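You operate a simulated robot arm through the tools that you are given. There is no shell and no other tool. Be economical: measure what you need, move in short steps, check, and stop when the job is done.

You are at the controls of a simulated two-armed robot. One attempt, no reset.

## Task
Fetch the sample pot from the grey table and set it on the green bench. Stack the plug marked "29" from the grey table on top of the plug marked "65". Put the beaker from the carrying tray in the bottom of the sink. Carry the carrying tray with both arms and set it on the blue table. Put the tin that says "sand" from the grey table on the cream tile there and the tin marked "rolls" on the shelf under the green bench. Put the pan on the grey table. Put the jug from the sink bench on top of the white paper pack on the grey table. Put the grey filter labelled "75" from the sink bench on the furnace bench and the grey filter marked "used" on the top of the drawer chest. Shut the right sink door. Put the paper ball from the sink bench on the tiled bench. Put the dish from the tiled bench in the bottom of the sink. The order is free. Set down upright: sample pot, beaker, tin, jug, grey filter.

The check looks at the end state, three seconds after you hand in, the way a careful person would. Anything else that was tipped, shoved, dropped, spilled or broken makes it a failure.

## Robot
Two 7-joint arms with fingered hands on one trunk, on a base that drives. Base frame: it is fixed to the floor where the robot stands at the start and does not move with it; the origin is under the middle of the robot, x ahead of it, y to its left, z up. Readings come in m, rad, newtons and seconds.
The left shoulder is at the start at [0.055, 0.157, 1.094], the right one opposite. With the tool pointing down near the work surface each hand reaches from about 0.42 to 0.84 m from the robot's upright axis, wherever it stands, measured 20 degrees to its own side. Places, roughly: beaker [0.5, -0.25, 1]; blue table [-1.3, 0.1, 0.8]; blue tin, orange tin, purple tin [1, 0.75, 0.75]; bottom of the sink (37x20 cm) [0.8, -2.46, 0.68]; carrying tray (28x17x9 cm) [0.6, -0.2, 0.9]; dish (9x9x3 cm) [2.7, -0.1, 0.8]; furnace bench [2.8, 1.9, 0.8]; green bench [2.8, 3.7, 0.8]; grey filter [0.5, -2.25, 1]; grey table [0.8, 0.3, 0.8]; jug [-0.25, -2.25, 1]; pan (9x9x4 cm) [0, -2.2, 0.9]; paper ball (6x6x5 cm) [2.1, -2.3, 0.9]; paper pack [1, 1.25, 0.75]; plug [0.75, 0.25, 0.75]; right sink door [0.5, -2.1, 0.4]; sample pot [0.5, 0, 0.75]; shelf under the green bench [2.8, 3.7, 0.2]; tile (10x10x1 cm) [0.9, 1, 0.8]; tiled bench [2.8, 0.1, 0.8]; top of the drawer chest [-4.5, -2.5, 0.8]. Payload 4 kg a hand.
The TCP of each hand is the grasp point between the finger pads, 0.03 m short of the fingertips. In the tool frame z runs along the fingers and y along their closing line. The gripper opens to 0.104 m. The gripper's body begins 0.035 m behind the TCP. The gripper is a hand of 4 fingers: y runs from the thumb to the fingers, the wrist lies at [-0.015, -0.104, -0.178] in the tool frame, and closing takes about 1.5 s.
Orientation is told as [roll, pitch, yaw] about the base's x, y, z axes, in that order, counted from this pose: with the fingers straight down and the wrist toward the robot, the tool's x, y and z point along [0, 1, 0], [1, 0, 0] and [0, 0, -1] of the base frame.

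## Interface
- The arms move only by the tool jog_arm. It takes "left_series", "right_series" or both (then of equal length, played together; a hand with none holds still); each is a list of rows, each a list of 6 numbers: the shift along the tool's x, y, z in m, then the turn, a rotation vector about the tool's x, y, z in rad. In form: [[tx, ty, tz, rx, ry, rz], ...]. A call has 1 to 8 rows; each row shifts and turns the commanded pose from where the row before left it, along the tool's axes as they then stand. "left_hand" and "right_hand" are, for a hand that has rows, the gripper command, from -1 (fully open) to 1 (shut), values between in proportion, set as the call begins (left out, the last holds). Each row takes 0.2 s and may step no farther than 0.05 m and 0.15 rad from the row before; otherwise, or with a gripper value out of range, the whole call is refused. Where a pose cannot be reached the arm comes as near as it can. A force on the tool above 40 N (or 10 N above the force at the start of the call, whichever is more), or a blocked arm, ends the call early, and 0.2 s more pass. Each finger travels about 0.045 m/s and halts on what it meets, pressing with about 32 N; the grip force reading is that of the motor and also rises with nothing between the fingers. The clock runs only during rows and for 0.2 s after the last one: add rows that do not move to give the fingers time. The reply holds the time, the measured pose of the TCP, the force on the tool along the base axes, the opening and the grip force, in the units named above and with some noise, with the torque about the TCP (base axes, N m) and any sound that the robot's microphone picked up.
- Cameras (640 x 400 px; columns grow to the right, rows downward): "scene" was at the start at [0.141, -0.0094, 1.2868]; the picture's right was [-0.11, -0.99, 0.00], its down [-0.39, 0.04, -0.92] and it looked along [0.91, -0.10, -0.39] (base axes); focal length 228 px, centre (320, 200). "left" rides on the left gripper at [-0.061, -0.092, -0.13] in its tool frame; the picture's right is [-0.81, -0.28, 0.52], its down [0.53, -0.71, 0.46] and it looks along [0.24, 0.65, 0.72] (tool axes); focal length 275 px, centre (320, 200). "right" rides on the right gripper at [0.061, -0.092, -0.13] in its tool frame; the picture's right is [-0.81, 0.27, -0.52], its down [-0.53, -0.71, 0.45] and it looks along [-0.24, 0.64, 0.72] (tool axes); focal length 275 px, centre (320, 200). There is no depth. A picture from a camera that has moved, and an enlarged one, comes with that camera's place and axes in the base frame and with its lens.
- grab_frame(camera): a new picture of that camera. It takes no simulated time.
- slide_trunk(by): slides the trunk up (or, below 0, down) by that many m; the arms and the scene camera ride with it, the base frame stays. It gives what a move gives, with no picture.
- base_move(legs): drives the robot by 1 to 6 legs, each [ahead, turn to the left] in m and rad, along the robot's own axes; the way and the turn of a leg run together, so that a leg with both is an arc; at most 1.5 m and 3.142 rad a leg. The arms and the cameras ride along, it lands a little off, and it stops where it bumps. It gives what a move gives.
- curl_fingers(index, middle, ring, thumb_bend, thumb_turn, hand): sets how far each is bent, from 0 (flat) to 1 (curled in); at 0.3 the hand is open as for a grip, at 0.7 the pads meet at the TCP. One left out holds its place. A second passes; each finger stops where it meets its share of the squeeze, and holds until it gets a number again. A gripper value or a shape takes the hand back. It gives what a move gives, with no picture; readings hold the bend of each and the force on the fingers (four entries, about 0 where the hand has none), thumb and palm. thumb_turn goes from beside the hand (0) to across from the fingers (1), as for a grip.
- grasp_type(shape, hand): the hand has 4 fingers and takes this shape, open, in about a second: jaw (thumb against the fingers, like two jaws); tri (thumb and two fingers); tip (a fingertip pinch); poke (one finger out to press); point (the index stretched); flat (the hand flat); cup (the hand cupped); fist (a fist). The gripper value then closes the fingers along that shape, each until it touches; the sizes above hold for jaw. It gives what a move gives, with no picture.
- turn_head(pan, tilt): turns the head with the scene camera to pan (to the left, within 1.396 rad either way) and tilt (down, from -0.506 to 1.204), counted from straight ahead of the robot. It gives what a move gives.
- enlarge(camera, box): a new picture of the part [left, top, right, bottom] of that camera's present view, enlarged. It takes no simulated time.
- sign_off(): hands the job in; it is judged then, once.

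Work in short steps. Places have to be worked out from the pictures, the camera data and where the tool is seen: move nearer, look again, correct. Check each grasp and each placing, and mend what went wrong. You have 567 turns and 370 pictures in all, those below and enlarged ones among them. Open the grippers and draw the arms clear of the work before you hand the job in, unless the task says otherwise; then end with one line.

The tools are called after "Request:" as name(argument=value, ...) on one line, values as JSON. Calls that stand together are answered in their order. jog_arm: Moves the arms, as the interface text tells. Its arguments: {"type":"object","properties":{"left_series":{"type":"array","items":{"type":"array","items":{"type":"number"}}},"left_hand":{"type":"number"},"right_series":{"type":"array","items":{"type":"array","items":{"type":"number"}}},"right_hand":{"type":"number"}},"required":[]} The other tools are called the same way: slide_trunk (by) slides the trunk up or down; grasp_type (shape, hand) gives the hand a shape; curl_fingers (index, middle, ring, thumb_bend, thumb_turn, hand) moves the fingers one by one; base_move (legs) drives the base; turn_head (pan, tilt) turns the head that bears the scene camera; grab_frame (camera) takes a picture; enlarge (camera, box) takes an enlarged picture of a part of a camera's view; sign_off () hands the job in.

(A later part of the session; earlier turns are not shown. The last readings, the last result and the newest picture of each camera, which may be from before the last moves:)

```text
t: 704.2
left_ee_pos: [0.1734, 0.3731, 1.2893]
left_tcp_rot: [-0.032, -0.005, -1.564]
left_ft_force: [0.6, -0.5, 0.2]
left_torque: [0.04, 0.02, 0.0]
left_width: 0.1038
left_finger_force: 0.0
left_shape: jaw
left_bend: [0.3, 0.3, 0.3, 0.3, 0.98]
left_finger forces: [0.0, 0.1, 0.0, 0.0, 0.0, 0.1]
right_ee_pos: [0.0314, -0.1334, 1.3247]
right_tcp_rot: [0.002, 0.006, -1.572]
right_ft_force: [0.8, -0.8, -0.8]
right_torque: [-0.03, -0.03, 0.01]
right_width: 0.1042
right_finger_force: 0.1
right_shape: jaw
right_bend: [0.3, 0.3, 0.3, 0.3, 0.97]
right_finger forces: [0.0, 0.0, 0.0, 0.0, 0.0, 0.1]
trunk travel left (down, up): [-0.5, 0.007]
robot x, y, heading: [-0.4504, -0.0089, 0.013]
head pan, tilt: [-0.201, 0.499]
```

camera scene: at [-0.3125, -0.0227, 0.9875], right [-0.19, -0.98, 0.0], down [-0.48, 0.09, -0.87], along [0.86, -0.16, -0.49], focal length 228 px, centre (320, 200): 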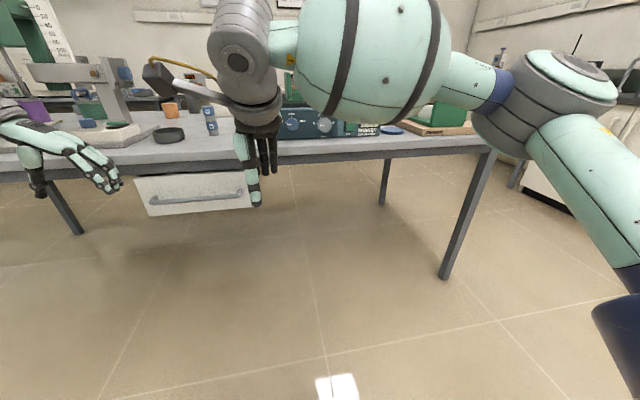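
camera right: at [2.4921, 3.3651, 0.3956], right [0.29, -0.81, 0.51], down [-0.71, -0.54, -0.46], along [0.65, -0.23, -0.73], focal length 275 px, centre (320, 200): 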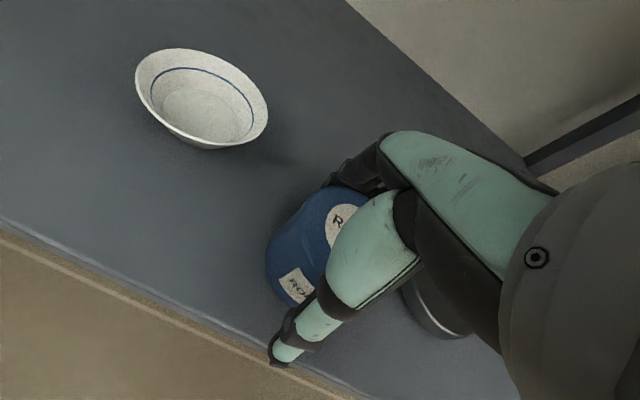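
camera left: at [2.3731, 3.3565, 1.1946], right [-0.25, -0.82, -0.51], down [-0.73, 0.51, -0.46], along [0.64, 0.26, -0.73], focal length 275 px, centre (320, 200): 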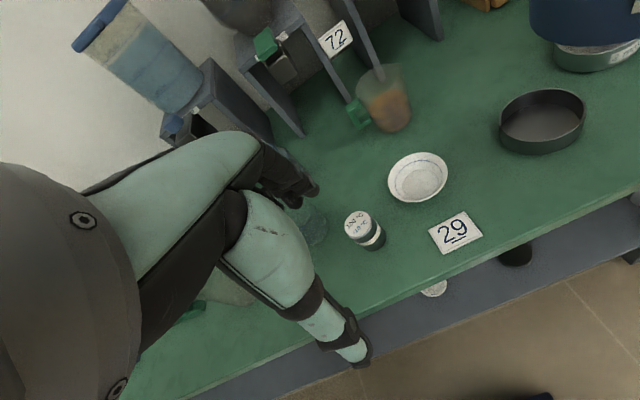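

Both hands are at yaw -1.57. I drive to stand centred before the tray, hands high above it.

Request:
base_move(legs=[[0, -0.35], [0.55, 0], [0, 0.34]])

Request:
turn_head(pan=0, tilt=0.75)

Request:
grab_frame(camera="scene")

Request:
grab_frame(camera="right")

```text
t: 705.8
left_ee_pos: [0.2563, 0.1297, 1.2947]
left_tcp_rot: [-0.001, 0.015, -1.994]
left_ft_force: [-0.3, 0.4, 0.8]
left_torque: [-0.04, 0.03, 0.01]
left_width: 0.1039
left_finger_force: 0.1
left_shape: jaw
left_bend: [0.3, 0.3, 0.3, 0.3, 0.97]
left_finger forces: [0.1, 0.0, 0.1, 0.0, 0.1, 0.1]
right_ee_pos: [-0.0639, -0.2641, 1.3378]
right_tcp_rot: [0.03, 0.001, -1.888]
right_ft_force: [-0.1, 0.0, -0.5]
right_torque: [-0.01, 0.03, 0.03]
right_width: 0.1038
right_finger_force: 0.0
right_shape: jaw
right_bend: [0.3, 0.3, 0.3, 0.3, 0.98]
right_finger forces: [0.0, 0.1, 0.0, 0.1, 0.0, 0.0]
trunk travel left (down, up): [-0.5, 0.007]
robot x, y, heading: [-0.4452, -0.0021, -0.301]
head pan, tilt: [-0.201, 0.499]
stopped in leg 1: the robot was blocked; the commanded pose is now the measured one
```

```text
t: 706.5
left_ee_pos: [0.2559, 0.1292, 1.2952]
left_tcp_rot: [0.0, 0.015, -1.986]
left_ft_force: [0.1, -0.4, 0.3]
left_torque: [0.03, 0.01, 0.01]
left_width: 0.104
left_finger_force: 0.1
left_shape: jaw
left_bend: [0.3, 0.3, 0.3, 0.3, 0.97]
left_finger forces: [0.0, 0.1, 0.0, 0.0, 0.0, 0.1]
right_ee_pos: [-0.0635, -0.2686, 1.3374]
right_tcp_rot: [0.028, 0.007, -1.887]
right_ft_force: [0.1, -0.2, 0.2]
right_torque: [-0.01, 0.01, 0.0]
right_width: 0.1041
right_finger_force: 0.0
right_shape: jaw
right_bend: [0.3, 0.3, 0.3, 0.3, 0.98]
right_finger forces: [0.0, 0.0, 0.0, 0.0, 0.0, 0.0]
trunk travel left (down, up): [-0.5, 0.007]
robot x, y, heading: [-0.4434, -0.0031, -0.308]
head pan, tilt: [0.0, 0.75]
```

```text
99 pictures are left
camera scene: at [-0.3184, -0.0457, 1.4551], right [-0.3, -0.95, 0.0], down [-0.66, 0.21, -0.72], along [0.69, -0.21, -0.69], focal length 228 px, centre (320, 200)
```

scene: 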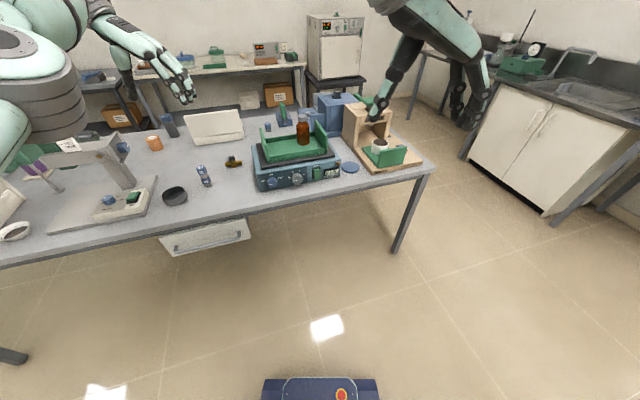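

```text
98 pictures are left
camera right: at [0.0195, -0.2002, 1.4683], right [-0.87, -0.01, 0.49], down [-0.27, 0.84, -0.47], along [-0.41, -0.54, -0.74], focal length 275 px, centre (320, 200)
```

right: 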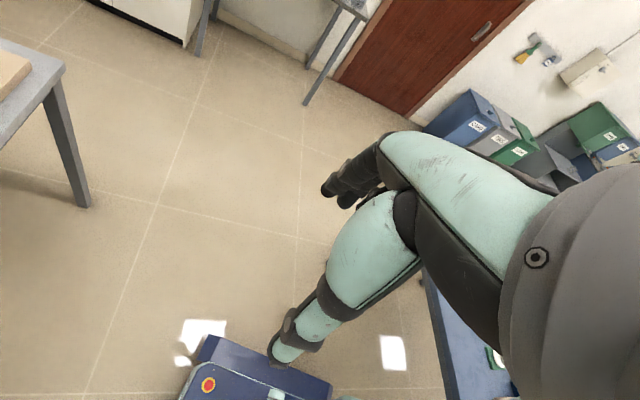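

The turn was blocked. I look to the left to see what the left arm or base touches.

Request:
turn_head(pan=1.2, tilt=0.6)

Request:
grab_frame(camera="scene")

Request:
turn_head(pan=-1.3, tilt=0.7)

Request:
grab_frame(camera="scene")

```text
t: 707.9
left_ee_pos: [0.2559, 0.1317, 1.2953]
left_tcp_rot: [-0.001, 0.014, -1.988]
left_ft_force: [-0.3, 1.1, -0.2]
left_torque: [-0.01, -0.01, -0.02]
left_width: 0.1041
left_finger_force: 0.1
left_shape: jaw
left_bend: [0.3, 0.3, 0.3, 0.3, 0.97]
left_finger forces: [0.0, 0.0, 0.1, 0.1, 0.1, 0.0]
right_ee_pos: [-0.064, -0.2663, 1.3375]
right_tcp_rot: [0.029, 0.003, -1.888]
right_ft_force: [0.8, -0.1, 0.4]
right_torque: [-0.02, 0.02, 0.01]
right_width: 0.1038
right_finger_force: 0.1
right_shape: jaw
right_bend: [0.3, 0.3, 0.3, 0.3, 0.98]
right_finger forces: [0.1, 0.1, 0.0, 0.1, 0.0, 0.1]
trunk travel left (down, up): [-0.5, 0.007]
robot x, y, heading: [-0.4454, -0.0054, -0.302]
head pan, tilt: [1.201, 0.6]
```

```text
97 pictures are left
camera scene: at [-0.3415, 0.0506, 1.4686], right [0.78, -0.62, -0.01], down [-0.36, -0.44, -0.82], along [0.51, 0.65, -0.57], focal length 228 px, centre (320, 200)
```

scene: 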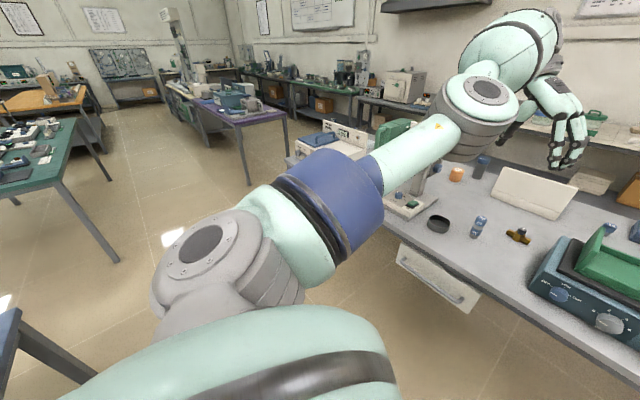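

```text
t: 710.2
left_ee_pos: [0.257, 0.1319, 1.2957]
left_tcp_rot: [-0.001, 0.014, -1.988]
left_ft_force: [-0.9, 0.1, 0.2]
left_torque: [-0.01, -0.04, -0.03]
left_width: 0.1042
left_finger_force: 0.0
left_shape: jaw
left_bend: [0.3, 0.3, 0.3, 0.3, 0.97]
left_finger forces: [0.1, 0.0, 0.1, 0.1, 0.0, 0.0]
right_ee_pos: [-0.0634, -0.2676, 1.3372]
right_tcp_rot: [0.028, 0.004, -1.885]
right_ft_force: [0.5, 0.0, 0.7]
right_torque: [0.01, 0.03, 0.01]
right_width: 0.1035
right_finger_force: 0.1
right_shape: jaw
right_bend: [0.3, 0.3, 0.3, 0.3, 0.98]
right_finger forces: [0.1, 0.0, 0.0, 0.0, 0.0, 0.0]
trunk travel left (down, up): [-0.5, 0.007]
robot x, y, heading: [-0.4434, -0.009, -0.306]
head pan, tilt: [-1.3, 0.7]
```

```text
96 pictures are left
camera scene: at [-0.3995, -0.1036, 1.4601], right [-1.0, 0.03, 0.01], down [0.01, 0.65, -0.76], along [-0.03, -0.76, -0.65], focal length 228 px, centre (320, 200)
```

scene: 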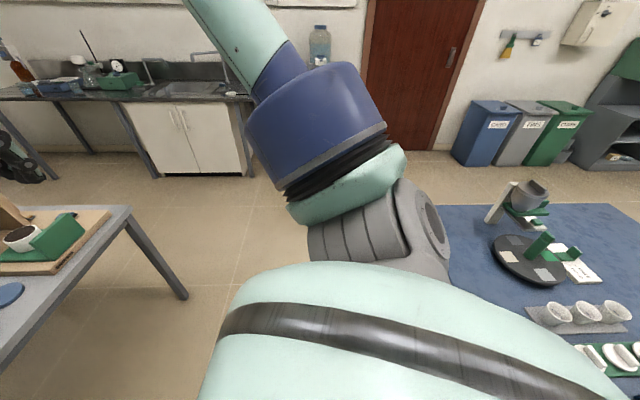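

Nothing visibly touching; perhaps the base corner was near the blue table behind. I drive forward first, then correct heading.

Request:
base_move(legs=[[0.3, 0]])

```text
t: 712.4
left_ee_pos: [0.5466, 0.0411, 1.296]
left_tcp_rot: [0.002, 0.014, -1.985]
left_ft_force: [0.3, 1.1, -0.6]
left_torque: [0.0, -0.03, -0.02]
left_width: 0.104
left_finger_force: 0.1
left_shape: jaw
left_bend: [0.3, 0.3, 0.3, 0.3, 0.97]
left_finger forces: [0.1, 0.0, 0.1, 0.0, 0.0, 0.0]
right_ee_pos: [0.2278, -0.3551, 1.3388]
right_tcp_rot: [0.03, 0.005, -1.884]
right_ft_force: [0.3, 0.7, -0.7]
right_torque: [0.0, 0.01, 0.03]
right_width: 0.1042
right_finger_force: 0.0
right_shape: jaw
right_bend: [0.3, 0.3, 0.3, 0.3, 0.98]
right_finger forces: [0.0, 0.0, 0.1, 0.0, 0.0, 0.0]
trunk travel left (down, up): [-0.5, 0.007]
robot x, y, heading: [-0.1554, -0.0939, -0.298]
head pan, tilt: [-1.3, 0.7]
```

Request:
base_move(legs=[[0.22, 0], [0, 0.3]])

Request:
turn_head(pan=0, tilt=0.85)

Request:
grab_frame(camera="scene")

```text
t: 714.5
left_ee_pos: [0.7471, -0.0294, 1.2874]
left_tcp_rot: [0.001, 0.031, -2.028]
left_ft_force: [-0.4, 1.1, 0.4]
left_torque: [-0.01, -0.01, 0.0]
left_width: 0.1041
left_finger_force: 0.1
left_shape: jaw
left_bend: [0.3, 0.3, 0.3, 0.3, 0.97]
left_finger forces: [0.0, 0.0, 0.0, 0.0, 0.0, 0.0]
right_ee_pos: [0.3984, -0.3959, 1.3547]
right_tcp_rot: [0.07, 0.006, -1.845]
right_ft_force: [0.0, -0.1, 0.3]
right_torque: [0.02, -0.03, -0.01]
right_width: 0.1038
right_finger_force: 0.1
right_shape: jaw
right_bend: [0.3, 0.3, 0.3, 0.3, 0.98]
right_finger forces: [0.0, 0.1, 0.0, 0.0, 0.1, 0.0]
trunk travel left (down, up): [-0.5, 0.007]
robot x, y, heading: [0.0577, -0.1617, -0.259]
head pan, tilt: [-1.3, 0.7]
stopped in leg 2: the robot was blocked; the commanded pose is now the measured one
```

```text
t: 716.0
left_ee_pos: [0.7507, -0.0261, 1.2869]
left_tcp_rot: [0.002, 0.028, -2.024]
left_ft_force: [0.0, -0.7, -0.2]
left_torque: [0.0, 0.02, 0.03]
left_width: 0.104
left_finger_force: 0.0
left_shape: jaw
left_bend: [0.3, 0.3, 0.3, 0.3, 0.97]
left_finger forces: [0.0, 0.0, 0.1, 0.1, 0.1, 0.0]
right_ee_pos: [0.4006, -0.3935, 1.355]
right_tcp_rot: [0.068, 0.003, -1.845]
right_ft_force: [-0.5, -0.8, -0.3]
right_torque: [-0.02, 0.0, -0.02]
right_width: 0.1039
right_finger_force: 0.0
right_shape: jaw
right_bend: [0.3, 0.3, 0.3, 0.3, 0.98]
right_finger forces: [0.1, 0.0, 0.0, 0.0, 0.1, 0.0]
trunk travel left (down, up): [-0.5, 0.007]
robot x, y, heading: [0.0566, -0.162, -0.26]
head pan, tilt: [0.0, 0.85]
```

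```text
95 pictures are left
camera scene: at [0.1801, -0.193, 1.4472], right [-0.26, -0.97, 0.0], down [-0.73, 0.2, -0.65], along [0.63, -0.17, -0.76], focal length 228 px, centre (320, 200)
```

scene: 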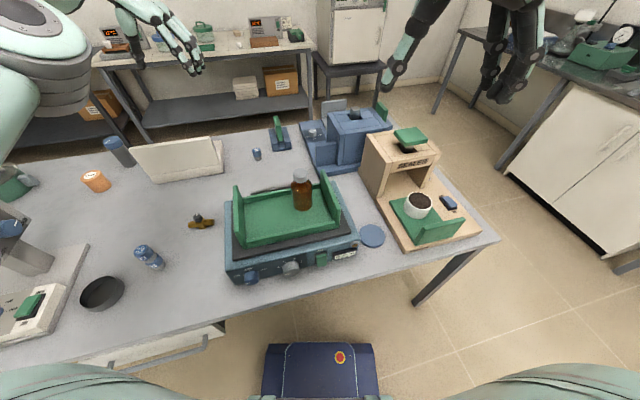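

The right hand is too close to my own torso in this posture, which likely blocks turning. I extend it 0.2 m forward, then finish the turn.

Request:
jog_arm(right_series=[[0.04, 0, 0, 0, 0, 0], [0.045, 0, 0, 0, 0, 0], [0.045, 0, 0, 0, 0, 0], [0.045, 0, 0, 0, 0, 0], [0.03, 0, 0.02, 0, 0, 0], [0, 0, 0.02, 0, 0, 0]])

Request:
base_move(legs=[[0, 0.26]])

```text
t: 717.4
left_ee_pos: [0.7506, -0.0273, 1.2868]
left_tcp_rot: [0.0, 0.03, -2.026]
left_ft_force: [-0.4, -0.4, 0.0]
left_torque: [0.0, 0.0, 0.04]
left_width: 0.104
left_finger_force: 0.1
left_shape: jaw
left_bend: [0.3, 0.3, 0.3, 0.3, 0.97]
left_finger forces: [0.0, 0.1, 0.0, 0.0, 0.0, 0.1]
right_ee_pos: [0.5993, -0.4517, 1.327]
right_tcp_rot: [0.069, 0.003, -1.846]
right_ft_force: [-0.6, -0.2, -0.7]
right_torque: [-0.02, 0.01, 0.02]
right_width: 0.104
right_finger_force: 0.0
right_shape: jaw
right_bend: [0.3, 0.3, 0.3, 0.3, 0.98]
right_finger forces: [0.0, 0.0, 0.1, 0.0, 0.0, 0.1]
trunk travel left (down, up): [-0.5, 0.007]
robot x, y, heading: [0.0536, -0.1621, -0.262]
head pan, tilt: [0.0, 0.85]
```

```text
t: 718.8
left_ee_pos: [0.6923, 0.1575, 1.296]
left_tcp_rot: [0.018, 0.028, -1.731]
left_ft_force: [0.6, -0.3, -0.1]
left_torque: [-0.02, 0.03, 0.04]
left_width: 0.1039
left_finger_force: 0.0
left_shape: jaw
left_bend: [0.3, 0.3, 0.3, 0.3, 0.97]
left_finger forces: [0.0, 0.1, 0.0, 0.0, 0.0, 0.0]
right_ee_pos: [0.657, -0.2999, 1.3275]
right_tcp_rot: [0.065, 0.004, -1.583]
right_ft_force: [-1.0, -0.6, -0.4]
right_torque: [-0.03, 0.03, 0.0]
right_width: 0.1039
right_finger_force: 0.2
right_shape: jaw
right_bend: [0.3, 0.3, 0.3, 0.3, 0.98]
right_finger forces: [0.1, 0.1, 0.0, 0.0, 0.0, 0.1]
trunk travel left (down, up): [-0.5, 0.007]
robot x, y, heading: [0.0557, -0.1667, 0.002]
head pan, tilt: [0.0, 0.85]
```

Turned. I take a close view of the tray for exact wall positions.

Request:
enlarge(camera="scene", box=[230, 90, 430, 250])

Request:
grab_frame(camera="right")

Request:
grab_frame(camera="left")

```text
2.50 times, centred on (330, 170) of scene
camera zoom: at [0.1867, -0.1645, 1.447], right [0.0, -1.0, 0.0], down [-0.76, 0.0, -0.65], along [0.65, 0.0, -0.76], focal length 571 px, centre (295, 275)
```

zoom: 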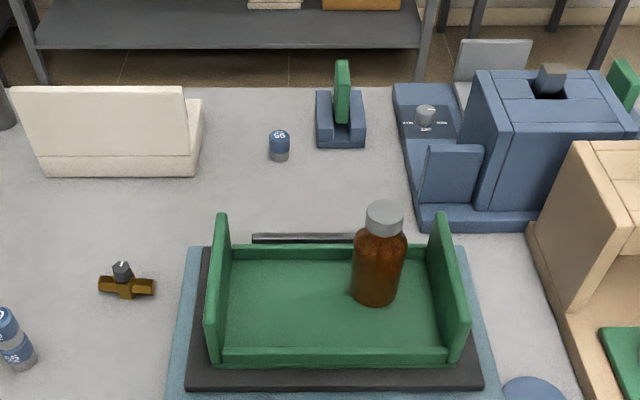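

```text
93 pictures are left
camera right: at [0.7117, -0.2109, 1.4596], right [-0.85, -0.27, 0.46], down [-0.49, 0.72, -0.49], along [-0.2, -0.64, -0.74], focal length 275 px, centre (320, 200)
```

right: 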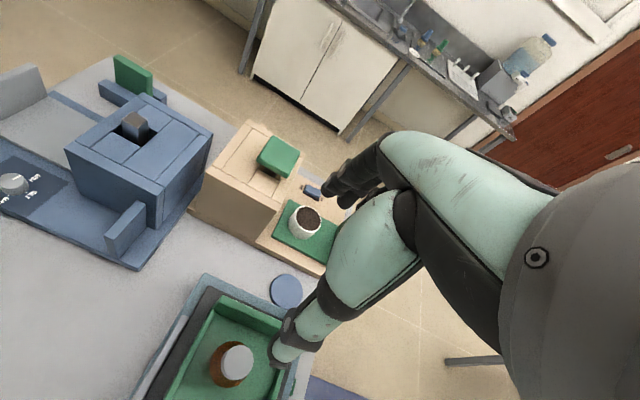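

```text
92 pictures are left
camera left: at [0.6435, 0.2548, 1.4279], right [-0.75, 0.41, -0.52], down [0.65, 0.63, -0.43], along [0.15, -0.66, -0.74], focal length 275 px, centre (320, 200)
```

left: 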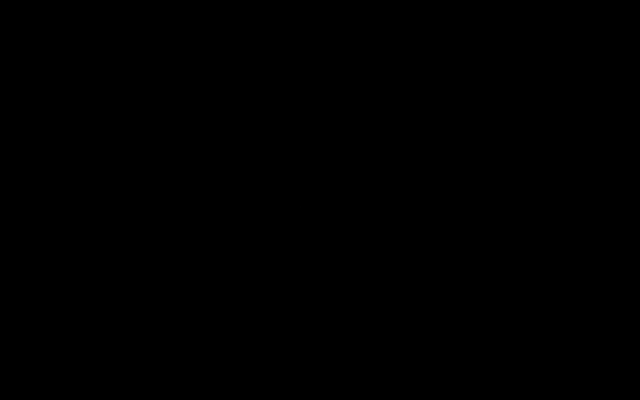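

From above: walls at y≈-0.080 and y≈-0.330 (x 0.52–0.67, tops z≈0.99), bottle at (0.605, -0.255). I level the hands, half-close them, and move above the grip points: left (0.60, -0.08), right (0.65, -0.33).

Request:
jog_arm(left_series=[[0, 0, 0, -0.028, 0, -0.08], [0, 0, 0, 0, -0.018, -0.08], [-0.018, 0.045, 0, 0, 0, 0], [-0.018, 0.045, 0, 0, 0, 0], [-0.018, 0.045, 0, 0, 0, 0], [-0.018, 0.045, 0, 0, 0, 0], [-0.018, 0.045, 0, 0, 0, 0], [0, 0.0125, 0, 0, 0, 0]], right_series=[[0, 0, 0, 0, -0.035, 0], [0, 0, 0, 0, -0.03, 0], [-0.0035, 0.015, 0, 0, 0, 0], [-0.0035, 0.015, 0, 0, 0, 0], [0, 0, 0.045, 0, 0, 0], [0, 0, 0.045, 0, 0, 0], [0, 0, 0.045, 0, 0, 0], [0, 0, 0.045, 0, 0, 0]], left_hand=0.04, right_hand=0.04)

Request:
enlarge(camera="scene", box=[230, 90, 430, 250])

Request:
grab_frame(camera="right")

```text
t: 720.6
left_ee_pos: [0.7027, -0.0431, 1.3766]
left_tcp_rot: [-0.003, 0.007, -1.596]
left_ft_force: [-1.1, 1.2, -0.5]
left_torque: [-0.02, 0.02, 0.0]
left_width: 0.0502
left_finger_force: 0.0
left_shape: jaw
left_bend: [0.74, 0.45, 0.42, 0.7, 1.0]
left_finger forces: [0.0, 0.0, 0.0, 0.1, 0.0, 0.0]
left hand out of reach, approached as far as the arm can: row 1, 2, 3, 4, 5, 6, 7
right_ee_pos: [0.6371, -0.3277, 1.1535]
right_tcp_rot: [0.015, 0.001, -1.585]
right_ft_force: [-0.1, 0.5, 0.2]
right_torque: [0.01, 0.0, 0.01]
right_width: 0.0501
right_finger_force: 0.0
right_shape: jaw
right_bend: [0.74, 0.45, 0.42, 0.7, 1.0]
right_finger forces: [0.0, 0.0, 0.0, 0.1, 0.1, 0.0]
trunk travel left (down, up): [-0.5, 0.007]
robot x, y, heading: [0.055, -0.1641, 0.004]
head pan, tilt: [0.0, 0.85]
```

```text
2.50 times, centred on (330, 170) of scene
camera zoom: at [0.1867, -0.1625, 1.4469], right [0.0, -1.0, 0.0], down [-0.76, 0.0, -0.65], along [0.65, 0.0, -0.76], focal length 571 px, centre (295, 275)
```

zoom: 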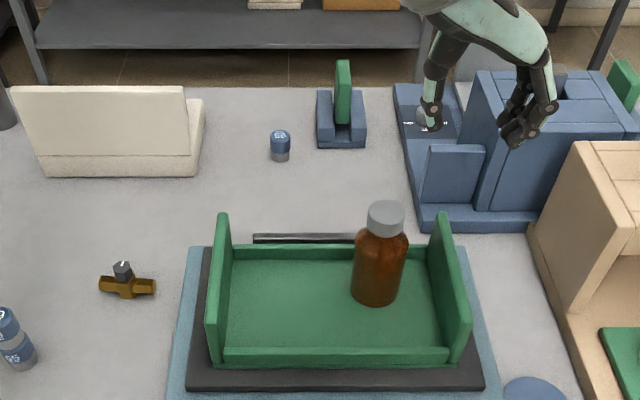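

```text
90 pictures are left
camera right: at [0.6977, -0.2376, 1.2848], right [-0.82, -0.27, 0.5], down [-0.52, 0.72, -0.46], along [-0.24, -0.64, -0.73], focal length 275 px, centre (320, 200)
```

right: 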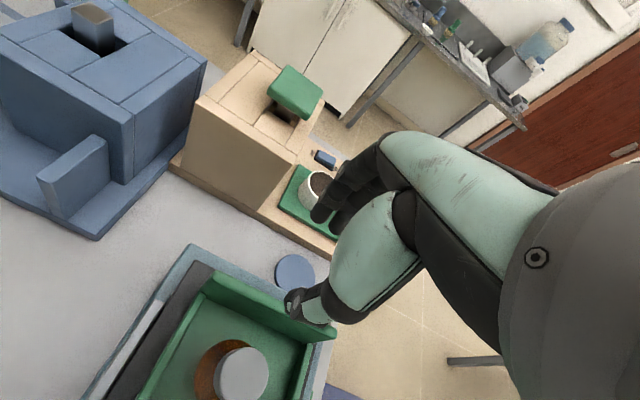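

The right hand is over its place. The left one drifted up; I bring it down and across to (0.60, -0.08).

Request:
jog_arm(left_series=[[-0.02, 0.005, 0.04, 0, 0, 0], [-0.02, 0.005, 0.04, 0, 0, 0], [-0.02, 0.005, 0.04, 0, 0, 0], [-0.02, 0.005, 0.04, 0, 0, 0], [-0.02, 0.01, 0.04, 0, 0, 0], [0, 0.007, 0.04, 0, 0, 0], [0, 0, 0, 0, 0, 0]])

Request:
grab_frame(camera="left")

Request:
grab_frame(camera="scene")

```text
t: 722.1
left_ee_pos: [0.7314, -0.0356, 1.194]
left_tcp_rot: [0.051, -0.023, -1.438]
left_ft_force: [-0.6, -0.7, -0.9]
left_torque: [0.09, 0.02, 0.02]
left_width: 0.0496
left_finger_force: 0.0
left_shape: jaw
left_bend: [0.74, 0.45, 0.42, 0.71, 1.0]
left_finger forces: [0.0, 0.1, 0.0, 0.0, 0.0, 0.0]
left hand out of reach, approached as far as the arm can: row 1, 2, 3, 4, 5
right_ee_pos: [0.6184, -0.328, 1.1643]
right_tcp_rot: [0.035, 0.001, -1.581]
right_ft_force: [-0.7, 0.2, 0.5]
right_torque: [0.01, 0.02, 0.0]
right_width: 0.0502
right_finger_force: 0.0
right_shape: jaw
right_bend: [0.74, 0.45, 0.42, 0.7, 1.0]
right_finger forces: [0.0, 0.0, 0.1, 0.0, 0.1, 0.0]
trunk travel left (down, up): [-0.5, 0.007]
robot x, y, heading: [0.058, -0.1656, -0.001]
head pan, tilt: [0.0, 0.85]
stopped in row 7 (left hand): the arm was blocked; the commanded pose is now the measured one
```

```text
89 pictures are left
camera left: at [0.6516, 0.0485, 1.3182], right [-0.81, 0.16, -0.56], down [0.46, 0.77, -0.44], along [0.37, -0.62, -0.7], focal length 275 px, centre (320, 200)
```

left: 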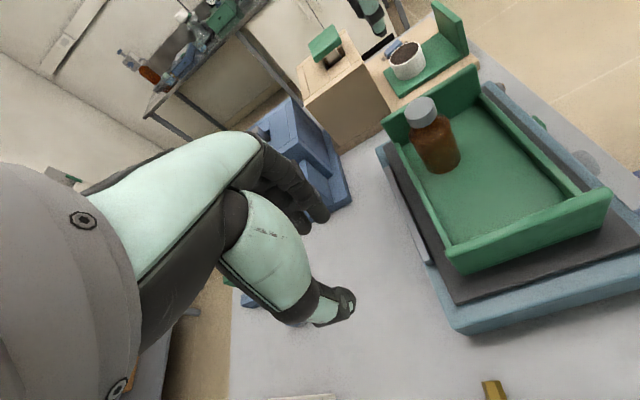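

```text
88 pictures are left
camera scene: at [0.1838, -0.163, 1.4473], right [0.0, -1.0, 0.0], down [-0.76, 0.0, -0.65], along [0.65, 0.0, -0.76], focal length 228 px, centre (320, 200)
```

scene: 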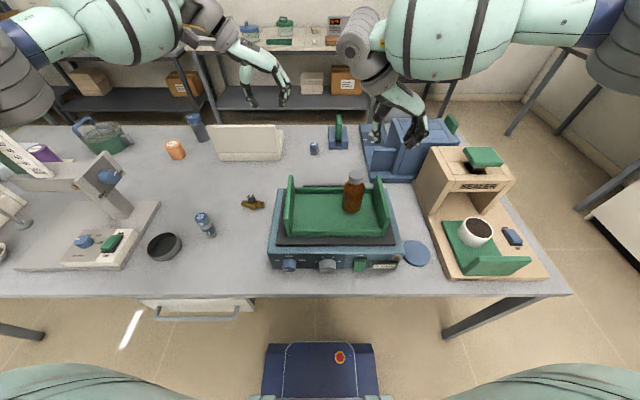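

The left arm can't fold closer at this range, so I back the base 8 cm to put the tray at a comfortable reach for both.

Request:
base_move(legs=[[-0.09, 0]])

Request:
jog_arm(left_series=[[0, 0, 0, 0, -0.05, 0.06], [0, 0, 0, 0.02, 0, 0.06], [-0.02, 0.02, 0.02, 0, 0, 0], [-0.02, 0.02, 0.02, 0, 0, 0], [0, 0, 0, 0, 0, 0]], right_series=[[0.04, 0, 0, 0, -0.035, 0], [0.04, 0, 0, 0, 0, 0], [0.03, 0, 0.02, 0, 0, 0], [0, 0, 0.02, 0, 0, 0], [0, 0, 0, 0, 0, 0]])

```text
t: 723.2
left_ee_pos: [0.658, -0.0381, 1.1797]
left_tcp_rot: [0.032, -0.018, -1.439]
left_ft_force: [1.0, -0.5, -1.4]
left_torque: [0.02, 0.05, 0.02]
left_width: 0.0499
left_finger_force: 0.1
left_shape: jaw
left_bend: [0.74, 0.45, 0.42, 0.71, 1.0]
left_finger forces: [0.0, 0.1, 0.0, 0.0, 0.0, 0.1]
right_ee_pos: [0.5456, -0.3285, 1.1546]
right_tcp_rot: [0.016, 0.002, -1.583]
right_ft_force: [1.7, -0.5, -0.2]
right_torque: [0.0, 0.04, -0.01]
right_width: 0.0501
right_finger_force: 0.0
right_shape: jaw
right_bend: [0.74, 0.45, 0.42, 0.7, 1.0]
right_finger forces: [0.0, 0.1, 0.0, 0.0, 0.0, 0.0]
trunk travel left (down, up): [-0.5, 0.007]
robot x, y, heading: [-0.037, -0.1679, -0.005]
head pan, tilt: [0.0, 0.85]
```

```text
t: 724.5
left_ee_pos: [0.5938, -0.0777, 1.1556]
left_tcp_rot: [0.005, 0.001, -1.559]
left_ft_force: [0.4, 0.1, -0.8]
left_torque: [0.05, 0.04, -0.02]
left_width: 0.05
left_finger_force: 0.0
left_shape: jaw
left_bend: [0.74, 0.45, 0.42, 0.71, 1.0]
left_finger forces: [0.0, 0.1, 0.0, 0.1, 0.0, 0.0]
right_ee_pos: [0.6347, -0.3306, 1.1264]
right_tcp_rot: [0.003, 0.002, -1.584]
right_ft_force: [-0.4, 0.7, -0.1]
right_torque: [-0.01, 0.04, 0.0]
right_width: 0.0502
right_finger_force: 0.0
right_shape: jaw
right_bend: [0.74, 0.45, 0.42, 0.7, 1.0]
right_finger forces: [0.0, 0.0, 0.0, 0.0, 0.0, 0.1]
trunk travel left (down, up): [-0.5, 0.007]
robot x, y, heading: [-0.0343, -0.1665, 0.001]
head pan, tilt: [0.0, 0.85]
```

The half-closed preset curls the index too far. I set the right fingers evenly half-open with individual bends and open the left fully.

Request:
curl_fingers(hand="right", index=0.45, middle=0.45, ring=0.45, thumb_bend=0.5, thumb_turn=1)

Request:
jog_arm(left_series=[[0, 0, 0, 0, 0, 0], [0.003, 0.002, 0.03, 0, 0, 0], [0.003, 0, 0.03, 0, 0, 0], [0, 0, 0.03, 0, 0, 0], [0, 0, 0.02, 0, 0, 0], [0, 0, 0, 0, 0, 0]], left_hand=-1)

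Request:
jog_arm(right_series=[[0.01, 0, 0.03, 0, 0, 0], [0.01, 0, 0.03, 0, 0, 0], [0, 0, 0.02, 0, 0, 0], [0, 0, 0, 0, 0, 0]])

Request:
grab_frame(camera="right")

Request:
grab_frame(camera="left")

Request:
enlarge(camera="scene", box=[230, 60, 470, 250])

```text
t: 725.5
left_ee_pos: [0.589, -0.0786, 1.1583]
left_tcp_rot: [0.008, 0.0, -1.562]
left_ft_force: [0.8, 0.6, 0.5]
left_torque: [0.01, 0.01, 0.04]
left_width: 0.05
left_finger_force: 0.1
left_shape: jaw
left_bend: [0.74, 0.45, 0.42, 0.71, 1.0]
left_finger forces: [0.0, 0.0, 0.0, 0.0, 0.1, 0.1]
right_ee_pos: [0.6293, -0.3296, 1.132]
right_tcp_rot: [0.005, 0.002, -1.582]
right_ft_force: [-0.4, -1.4, 0.8]
right_torque: [-0.04, 0.02, -0.04]
right_width: 0.0578
right_finger_force: 0.0
right_shape: fingers
right_bend: [0.45, 0.45, 0.45, 0.5, 1.0]
right_finger forces: [0.0, 0.0, 0.0, 0.0, 0.0, 0.0]
trunk travel left (down, up): [-0.5, 0.007]
robot x, y, heading: [-0.0366, -0.1682, 0.0]
head pan, tilt: [0.0, 0.85]
```

```text
t: 726.9
left_ee_pos: [0.5957, -0.0813, 1.045]
left_tcp_rot: [0.006, 0.001, -1.561]
left_ft_force: [0.0, 0.2, -0.3]
left_torque: [-0.02, -0.02, 0.02]
left_width: 0.1037
left_finger_force: 0.0
left_shape: jaw
left_bend: [0.3, 0.3, 0.3, 0.3, 0.98]
left_finger forces: [0.0, 0.0, 0.1, 0.0, 0.1, 0.0]
right_ee_pos: [0.6308, -0.3288, 1.1301]
right_tcp_rot: [0.005, 0.001, -1.581]
right_ft_force: [0.4, -1.1, -1.6]
right_torque: [0.01, 0.0, -0.02]
right_width: 0.0578
right_finger_force: 0.0
right_shape: fingers
right_bend: [0.45, 0.45, 0.45, 0.5, 1.0]
right_finger forces: [0.0, 0.0, 0.0, 0.0, 0.1, 0.1]
trunk travel left (down, up): [-0.5, 0.007]
robot x, y, heading: [-0.0349, -0.1639, 0.002]
head pan, tilt: [0.0, 0.85]
```

```text
t: 727.5
left_ee_pos: [0.5835, -0.0787, 1.054]
left_tcp_rot: [0.021, 0.0, -1.562]
left_ft_force: [-0.3, 0.1, -0.3]
left_torque: [-0.01, 0.01, 0.01]
left_width: 0.1037
left_finger_force: 0.0
left_shape: jaw
left_bend: [0.3, 0.3, 0.3, 0.3, 0.97]
left_finger forces: [0.0, 0.0, 0.0, 0.0, 0.0, 0.0]
right_ee_pos: [0.6452, -0.3269, 1.0814]
right_tcp_rot: [0.021, -0.001, -1.586]
right_ft_force: [-0.2, 1.8, -0.8]
right_torque: [0.01, -0.03, 0.01]
right_width: 0.0582
right_finger_force: 0.1
right_shape: fingers
right_bend: [0.45, 0.45, 0.45, 0.5, 1.0]
right_finger forces: [0.1, 0.0, 0.1, 0.0, 0.0, 0.0]
trunk travel left (down, up): [-0.5, 0.007]
robot x, y, heading: [-0.0373, -0.1651, 0.003]
head pan, tilt: [0.0, 0.85]
stopped in row 3 (right hand): the arm was blocked; the commanded pose is now the measured one
```

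```text
87 pictures are left
camera right: at [0.7051, -0.2375, 1.2108], right [-0.82, -0.26, 0.5], down [-0.51, 0.72, -0.47], along [-0.24, -0.64, -0.73], focal length 275 px, centre (320, 200)
```

right: 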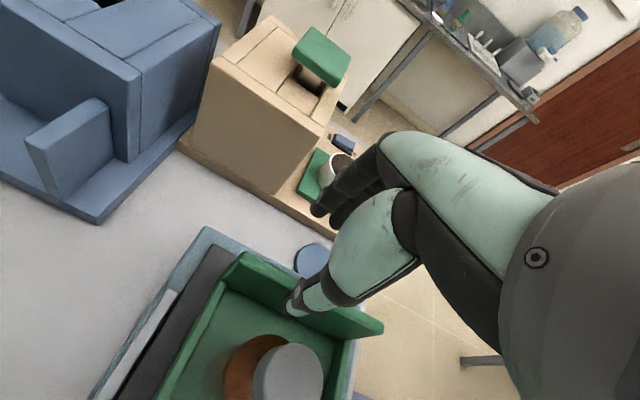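

```text
86 pictures are left
camera left: at [0.5201, 0.0113, 1.1838], right [-0.8, 0.27, -0.53], down [0.54, 0.72, -0.44], along [0.27, -0.64, -0.72], focal length 275 px, centre (320, 200)
```

left: 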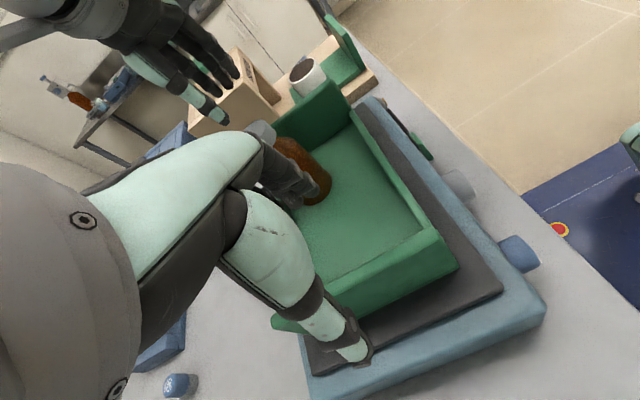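

```text
2.11 times, centred on (350, 155) of scene
camera zoom: at [0.0948, -0.1629, 1.4471], right [0.0, -1.0, 0.0], down [-0.76, 0.0, -0.65], along [0.65, 0.0, -0.76], focal length 481 px, centre (257, 295)
```

zoom: 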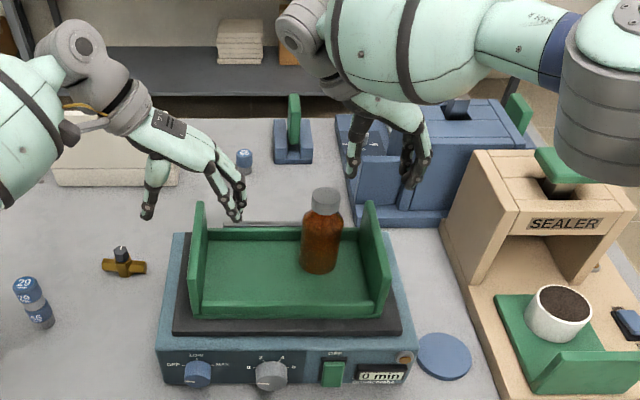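

Both are aligned over the walls; the right arm stopped lowering near a limit. I lower the trunk 6 cm instead, which lowers both hands evenly.

Request:
slide_trunk(by=-0.06)

Request:
enlarge(camera="scene", box=[230, 60, 470, 250])

```text
t: 727.8
left_ee_pos: [0.572, -0.079, 1.0608]
left_tcp_rot: [0.034, 0.001, -1.563]
left_ft_force: [-0.1, 0.8, -0.4]
left_torque: [0.0, -0.02, 0.01]
left_width: 0.1038
left_finger_force: 0.1
left_shape: jaw
left_bend: [0.3, 0.3, 0.3, 0.3, 0.97]
left_finger forces: [0.0, 0.1, 0.0, 0.0, 0.1, 0.1]
right_ee_pos: [0.634, -0.3275, 1.088]
right_tcp_rot: [0.031, 0.0, -1.587]
right_ft_force: [0.3, -0.1, -0.2]
right_torque: [-0.02, 0.03, 0.02]
right_width: 0.0583
right_finger_force: 0.1
right_shape: fingers
right_bend: [0.45, 0.45, 0.45, 0.5, 1.0]
right_finger forces: [0.1, 0.0, 0.1, 0.0, 0.1, 0.0]
trunk travel left (down, up): [-0.498, 0.009]
robot x, y, heading: [-0.0355, -0.1642, 0.003]
head pan, tilt: [0.0, 0.85]
stopped: the arm was blocked; the commanded pose is now the measured one
```

```text
2.11 times, centred on (350, 155) of scene
camera zoom: at [0.0947, -0.1631, 1.4448], right [0.0, -1.0, 0.0], down [-0.76, 0.0, -0.65], along [0.65, 0.0, -0.76], focal length 481 px, centre (257, 295)
```

zoom: 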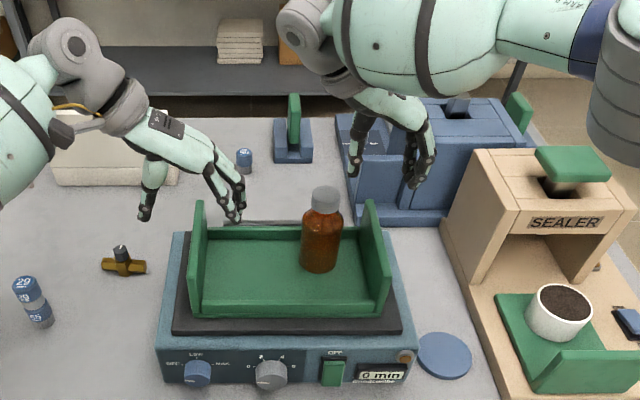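

Blocked again — probably the left elbow is near the tall balance instrument. I look left.

Request:
turn_head(pan=0.9, tilt=0.6)

Request:
grab_frame(camera="scene")

Request:
turn_head(pan=-0.9, tilt=0.6)

Request:
grab_frame(camera="scene")

```text
t: 729.0
left_ee_pos: [0.5729, -0.08, 1.0596]
left_tcp_rot: [0.032, 0.001, -1.563]
left_ft_force: [0.7, 0.0, -0.1]
left_torque: [0.01, -0.04, -0.01]
left_width: 0.1035
left_finger_force: 0.1
left_shape: jaw
left_bend: [0.3, 0.3, 0.3, 0.3, 0.97]
left_finger forces: [0.1, 0.0, 0.0, 0.1, 0.0, 0.0]
right_ee_pos: [0.6334, -0.3272, 1.0876]
right_tcp_rot: [0.031, -0.001, -1.583]
right_ft_force: [0.3, -0.4, 0.4]
right_torque: [-0.02, 0.04, 0.0]
right_width: 0.0582
right_finger_force: 0.1
right_shape: fingers
right_bend: [0.45, 0.45, 0.45, 0.5, 1.0]
right_finger forces: [0.0, 0.0, 0.0, 0.0, 0.0, 0.1]
trunk travel left (down, up): [-0.498, 0.009]
robot x, y, heading: [-0.0361, -0.1632, -0.006]
head pan, tilt: [0.901, 0.6]
```

```text
83 pictures are left
camera scene: at [0.0719, -0.0938, 1.4661], right [0.78, -0.62, -0.01], down [-0.36, -0.44, -0.82], along [0.51, 0.65, -0.57], focal length 228 px, centre (320, 200)
```

scene: 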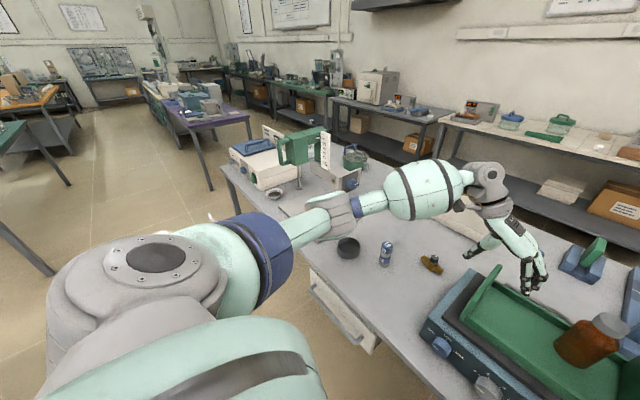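

```text
t: 730.8
left_ee_pos: [0.5721, -0.0796, 1.0585]
left_tcp_rot: [0.033, 0.0, -1.561]
left_ft_force: [0.8, -0.3, 0.0]
left_torque: [-0.01, -0.02, 0.02]
left_width: 0.1037
left_finger_force: 0.1
left_shape: jaw
left_bend: [0.3, 0.3, 0.3, 0.3, 0.97]
left_finger forces: [0.0, 0.0, 0.1, 0.1, 0.1, 0.1]
right_ee_pos: [0.6331, -0.3254, 1.0865]
right_tcp_rot: [0.03, -0.001, -1.585]
right_ft_force: [-0.8, 0.0, 0.0]
right_torque: [-0.04, -0.02, -0.01]
right_width: 0.0584
right_finger_force: 0.1
right_shape: fingers
right_bend: [0.45, 0.45, 0.45, 0.5, 1.0]
right_finger forces: [0.0, 0.0, 0.0, 0.0, 0.1, 0.1]
trunk travel left (down, up): [-0.498, 0.009]
robot x, y, heading: [-0.0363, -0.1656, -0.002]
head pan, tilt: [-0.901, 0.6]
```

```text
82 pictures are left
camera scene: at [0.0717, -0.2323, 1.4662], right [-0.78, -0.62, 0.01], down [-0.36, 0.44, -0.82], along [0.5, -0.65, -0.57], focal length 228 px, centre (320, 200)
```

scene: 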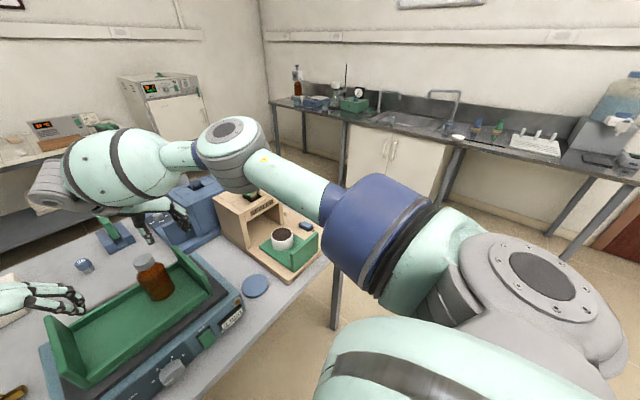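

Neither elbow is near anything. I test each arm separately with a small downward move, right first.

Request:
jog_arm(right_series=[[0.01, 0, 0.01, 0, -0.03, 0], [0.01, 0, 0.01, 0, 0, 0], [0, 0, 0.01, 0, 0, 0], [0, 0, 0, 0, 0, 0]])

Request:
jog_arm(left_series=[[0.01, 0, 0.01, 0, -0.03, 0], [0.01, 0, 0.01, 0, 0, 0], [0, 0, 0.01, 0, 0, 0], [0, 0, 0, 0, 0, 0]])

```text
t: 731.4
left_ee_pos: [0.5593, -0.0806, 1.0674]
left_tcp_rot: [0.048, 0.002, -1.562]
left_ft_force: [0.1, 0.0, -0.3]
left_torque: [-0.02, -0.01, 0.01]
left_width: 0.1037
left_finger_force: 0.0
left_shape: jaw
left_bend: [0.3, 0.3, 0.3, 0.3, 0.97]
left_finger forces: [0.0, 0.0, 0.2, 0.0, 0.1, 0.0]
right_ee_pos: [0.6444, -0.327, 1.0796]
right_tcp_rot: [0.017, 0.0, -1.587]
right_ft_force: [-0.5, 0.7, -0.5]
right_torque: [0.0, -0.03, 0.01]
right_width: 0.058
right_finger_force: 0.0
right_shape: fingers
right_bend: [0.45, 0.45, 0.45, 0.5, 1.0]
right_finger forces: [0.0, 0.0, 0.0, 0.1, 0.0, 0.0]
trunk travel left (down, up): [-0.498, 0.009]
robot x, y, heading: [-0.0337, -0.1668, -0.0]
head pan, tilt: [-0.901, 0.6]
stopped in row 3 (right hand): the arm was blocked; the commanded pose is now the measured one
```

```text
t: 731.8
left_ee_pos: [0.5499, -0.08, 1.071]
left_tcp_rot: [0.049, 0.001, -1.564]
left_ft_force: [-0.6, -0.4, 0.6]
left_torque: [0.01, -0.03, -0.01]
left_width: 0.1039
left_finger_force: 0.1
left_shape: jaw
left_bend: [0.3, 0.3, 0.3, 0.3, 0.97]
left_finger forces: [0.0, 0.0, 0.0, 0.1, 0.0, 0.0]
right_ee_pos: [0.6339, -0.3259, 1.0898]
right_tcp_rot: [0.03, 0.001, -1.588]
right_ft_force: [-0.4, 0.0, -0.4]
right_torque: [-0.04, 0.01, 0.02]
right_width: 0.0584
right_finger_force: 0.0
right_shape: fingers
right_bend: [0.45, 0.45, 0.45, 0.5, 1.0]
right_finger forces: [0.0, 0.0, 0.0, 0.1, 0.0, 0.1]
trunk travel left (down, up): [-0.498, 0.009]
robot x, y, heading: [-0.0355, -0.1644, 0.002]
head pan, tilt: [-0.901, 0.6]
stopped in row 1 (right hand): the arm was blocked; the commanded pose is now the measured one
```

The right wrist joint is at its limit because the forearm points inward. Standing ~15 cm further left should relax it. I raise both hands and re-station the base.

Request:
jog_arm(right_series=[[0, 0, -0.04, 0, 0, 0], [0, 0, -0.04, 0, 0, 0], [0, 0, -0.04, 0, 0, 0], [0, 0, -0.03, 0, 0, 0]], left_series=[[0.01, 0, -0.04, 0, -0.02, 0], [0.01, 0, -0.04, 0, -0.02, 0], [0.01, 0, -0.04, 0, 0, 0], [0, 0, -0.03, 0, 0, 0]])

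Request:
base_move(legs=[[-0.3, 0], [0, 0.45], [0.35, 0], [0, -0.45]])

```text
t: 732.8
left_ee_pos: [0.5776, -0.0777, 1.2247]
left_tcp_rot: [0.01, 0.003, -1.564]
left_ft_force: [-0.3, -0.2, -0.2]
left_torque: [-0.02, -0.01, 0.01]
left_width: 0.1037
left_finger_force: 0.0
left_shape: jaw
left_bend: [0.3, 0.3, 0.3, 0.3, 0.97]
left_finger forces: [0.1, 0.1, 0.0, 0.0, 0.0, 0.0]
right_ee_pos: [0.6299, -0.3249, 1.2383]
right_tcp_rot: [0.03, 0.0, -1.587]
right_ft_force: [-0.5, 0.3, -0.1]
right_torque: [-0.02, 0.0, 0.0]
right_width: 0.0581
right_finger_force: 0.1
right_shape: fingers
right_bend: [0.45, 0.45, 0.45, 0.5, 1.0]
right_finger forces: [0.0, 0.0, 0.0, 0.0, 0.0, 0.0]
trunk travel left (down, up): [-0.498, 0.009]
robot x, y, heading: [-0.0354, -0.1652, -0.003]
head pan, tilt: [-0.901, 0.6]
```

```text
t: 737.0
left_ee_pos: [0.1691, 0.1805, 1.2416]
left_tcp_rot: [0.04, 0.002, -1.114]
left_ft_force: [-0.3, 0.9, 0.0]
left_torque: [0.02, -0.01, 0.01]
left_width: 0.1041
left_finger_force: 0.0
left_shape: jaw
left_bend: [0.3, 0.3, 0.3, 0.3, 0.97]
left_finger forces: [0.0, 0.1, 0.0, 0.0, 0.0, 0.0]
right_ee_pos: [0.3253, -0.0182, 1.2587]
right_tcp_rot: [0.062, -0.003, -1.134]
right_ft_force: [-0.7, -0.1, 0.2]
right_torque: [-0.02, -0.03, 0.0]
right_width: 0.0584
right_finger_force: 0.1
right_shape: fingers
right_bend: [0.45, 0.45, 0.45, 0.5, 1.0]
right_finger forces: [0.0, 0.0, 0.0, 0.0, 0.0, 0.1]
trunk travel left (down, up): [-0.498, 0.009]
robot x, y, heading: [-0.3064, -0.1561, 0.476]
head pan, tilt: [-0.901, 0.6]
stopped in leg 3: the robot was blocked; the commanded pose is now the measured one
```

Still flagged blocked by the right wrist limit. I relax the right yaw by 0.45 rad, then complete the base move.

Request:
jog_arm(right_series=[[0, 0, 0, 0, -0.03, -0.15], [0, 0, 0, 0, -0.03, -0.15], [0, 0, 0, 0, 0, -0.15], [0, 0, 0, 0, 0, 0]])

Request:
base_move(legs=[[0.33, 0], [0, -0.476]])

```text
refused: row 1 steps farther than a row can; nothing moved
```

```text
t: 740.8
left_ee_pos: [0.5649, 0.0776, 1.2368]
left_tcp_rot: [0.035, 0.002, -1.575]
left_ft_force: [0.5, -0.1, -0.6]
left_torque: [0.04, 0.0, 0.01]
left_width: 0.1042
left_finger_force: 0.1
left_shape: jaw
left_bend: [0.3, 0.3, 0.3, 0.3, 0.97]
left_finger forces: [0.0, 0.0, 0.0, 0.0, 0.0, 0.0]
right_ee_pos: [0.6163, -0.1681, 1.2548]
right_tcp_rot: [0.056, -0.002, -1.599]
right_ft_force: [0.9, -0.3, 0.0]
right_torque: [-0.05, 0.0, -0.01]
right_width: 0.0582
right_finger_force: 0.1
right_shape: fingers
right_bend: [0.45, 0.45, 0.45, 0.5, 1.0]
right_finger forces: [0.0, 0.1, 0.0, 0.0, 0.0, 0.0]
trunk travel left (down, up): [-0.498, 0.009]
robot x, y, heading: [-0.0218, -0.0009, 0.014]
head pan, tilt: [-0.901, 0.6]
```

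Now at y≈0. I bring both hands back over the walls.

Request:
jog_arm(right_series=[[0.005, 0.04, 0, 0, -0.03, 0], [0.01, 0.04, 0, 0, -0.026, 0], [0.01, 0.04, 0, 0, 0, 0.02], [0.01, 0.04, 0, 0, 0, 0], [0, 0, 0.03, 0, 0, 0], [0, 0, 0, 0, 0, 0]], left_series=[[0.005, 0.04, 0, 0, -0.035, 0], [0.01, 0.04, 0, 0, 0, 0], [0.01, 0.04, 0, 0, 0, 0], [0.01, 0.038, 0, 0, 0, 0], [0, 0, 0.03, 0, 0, 0], [0, 0, 0, 0, 0, 0]])

Request:
jog_arm(right_series=[[0, 0, 0.04, 0, 0, 0], [0, 0, 0.04, 0, 0, 0], [0, 0, 0.04, 0, 0, 0], [0, 0, 0, 0, 0, 0]], left_series=[[0, 0, 0.04, 0, 0, 0], [0, 0, 0.04, 0, 0, 0], [0, 0, 0.04, 0, 0, 0], [0, 0, 0, 0, 0, 0]])

```text
t: 742.1
left_ee_pos: [0.5857, -0.0829, 1.2146]
left_tcp_rot: [0.013, 0.006, -1.576]
left_ft_force: [0.8, 0.6, 0.1]
left_torque: [-0.01, 0.01, 0.03]
left_width: 0.1042
left_finger_force: 0.1
left_shape: jaw
left_bend: [0.3, 0.3, 0.3, 0.3, 0.97]
left_finger forces: [0.0, 0.0, 0.1, 0.0, 0.0, 0.0]
right_ee_pos: [0.6304, -0.3297, 1.2364]
right_tcp_rot: [0.015, -0.002, -1.617]
right_ft_force: [1.1, 0.3, -0.1]
right_torque: [-0.01, 0.02, 0.02]
right_width: 0.0582
right_finger_force: 0.1
right_shape: fingers
right_bend: [0.45, 0.45, 0.45, 0.5, 1.0]
right_finger forces: [0.0, 0.0, 0.0, 0.1, 0.0, 0.0]
trunk travel left (down, up): [-0.498, 0.009]
robot x, y, heading: [-0.0216, 0.0053, 0.01]
head pan, tilt: [-0.901, 0.6]
```

```text
t: 743.1
left_ee_pos: [0.5857, -0.0824, 1.0948]
left_tcp_rot: [0.012, 0.007, -1.576]
left_ft_force: [-0.6, -1.3, 0.0]
left_torque: [-0.01, 0.01, 0.0]
left_width: 0.1039
left_finger_force: 0.2
left_shape: jaw
left_bend: [0.3, 0.3, 0.3, 0.3, 0.97]
left_finger forces: [0.0, 0.0, 0.1, 0.1, 0.0, 0.0]
right_ee_pos: [0.6323, -0.331, 1.1145]
right_tcp_rot: [0.014, -0.001, -1.62]
right_ft_force: [0.7, -0.1, -0.5]
right_torque: [0.01, -0.01, 0.03]
right_width: 0.0584
right_finger_force: 0.1
right_shape: fingers
right_bend: [0.45, 0.45, 0.45, 0.5, 1.0]
right_finger forces: [0.0, 0.0, 0.0, 0.0, 0.0, 0.1]
trunk travel left (down, up): [-0.498, 0.009]
robot x, y, heading: [-0.0183, 0.0012, 0.018]
head pan, tilt: [-0.901, 0.6]
```

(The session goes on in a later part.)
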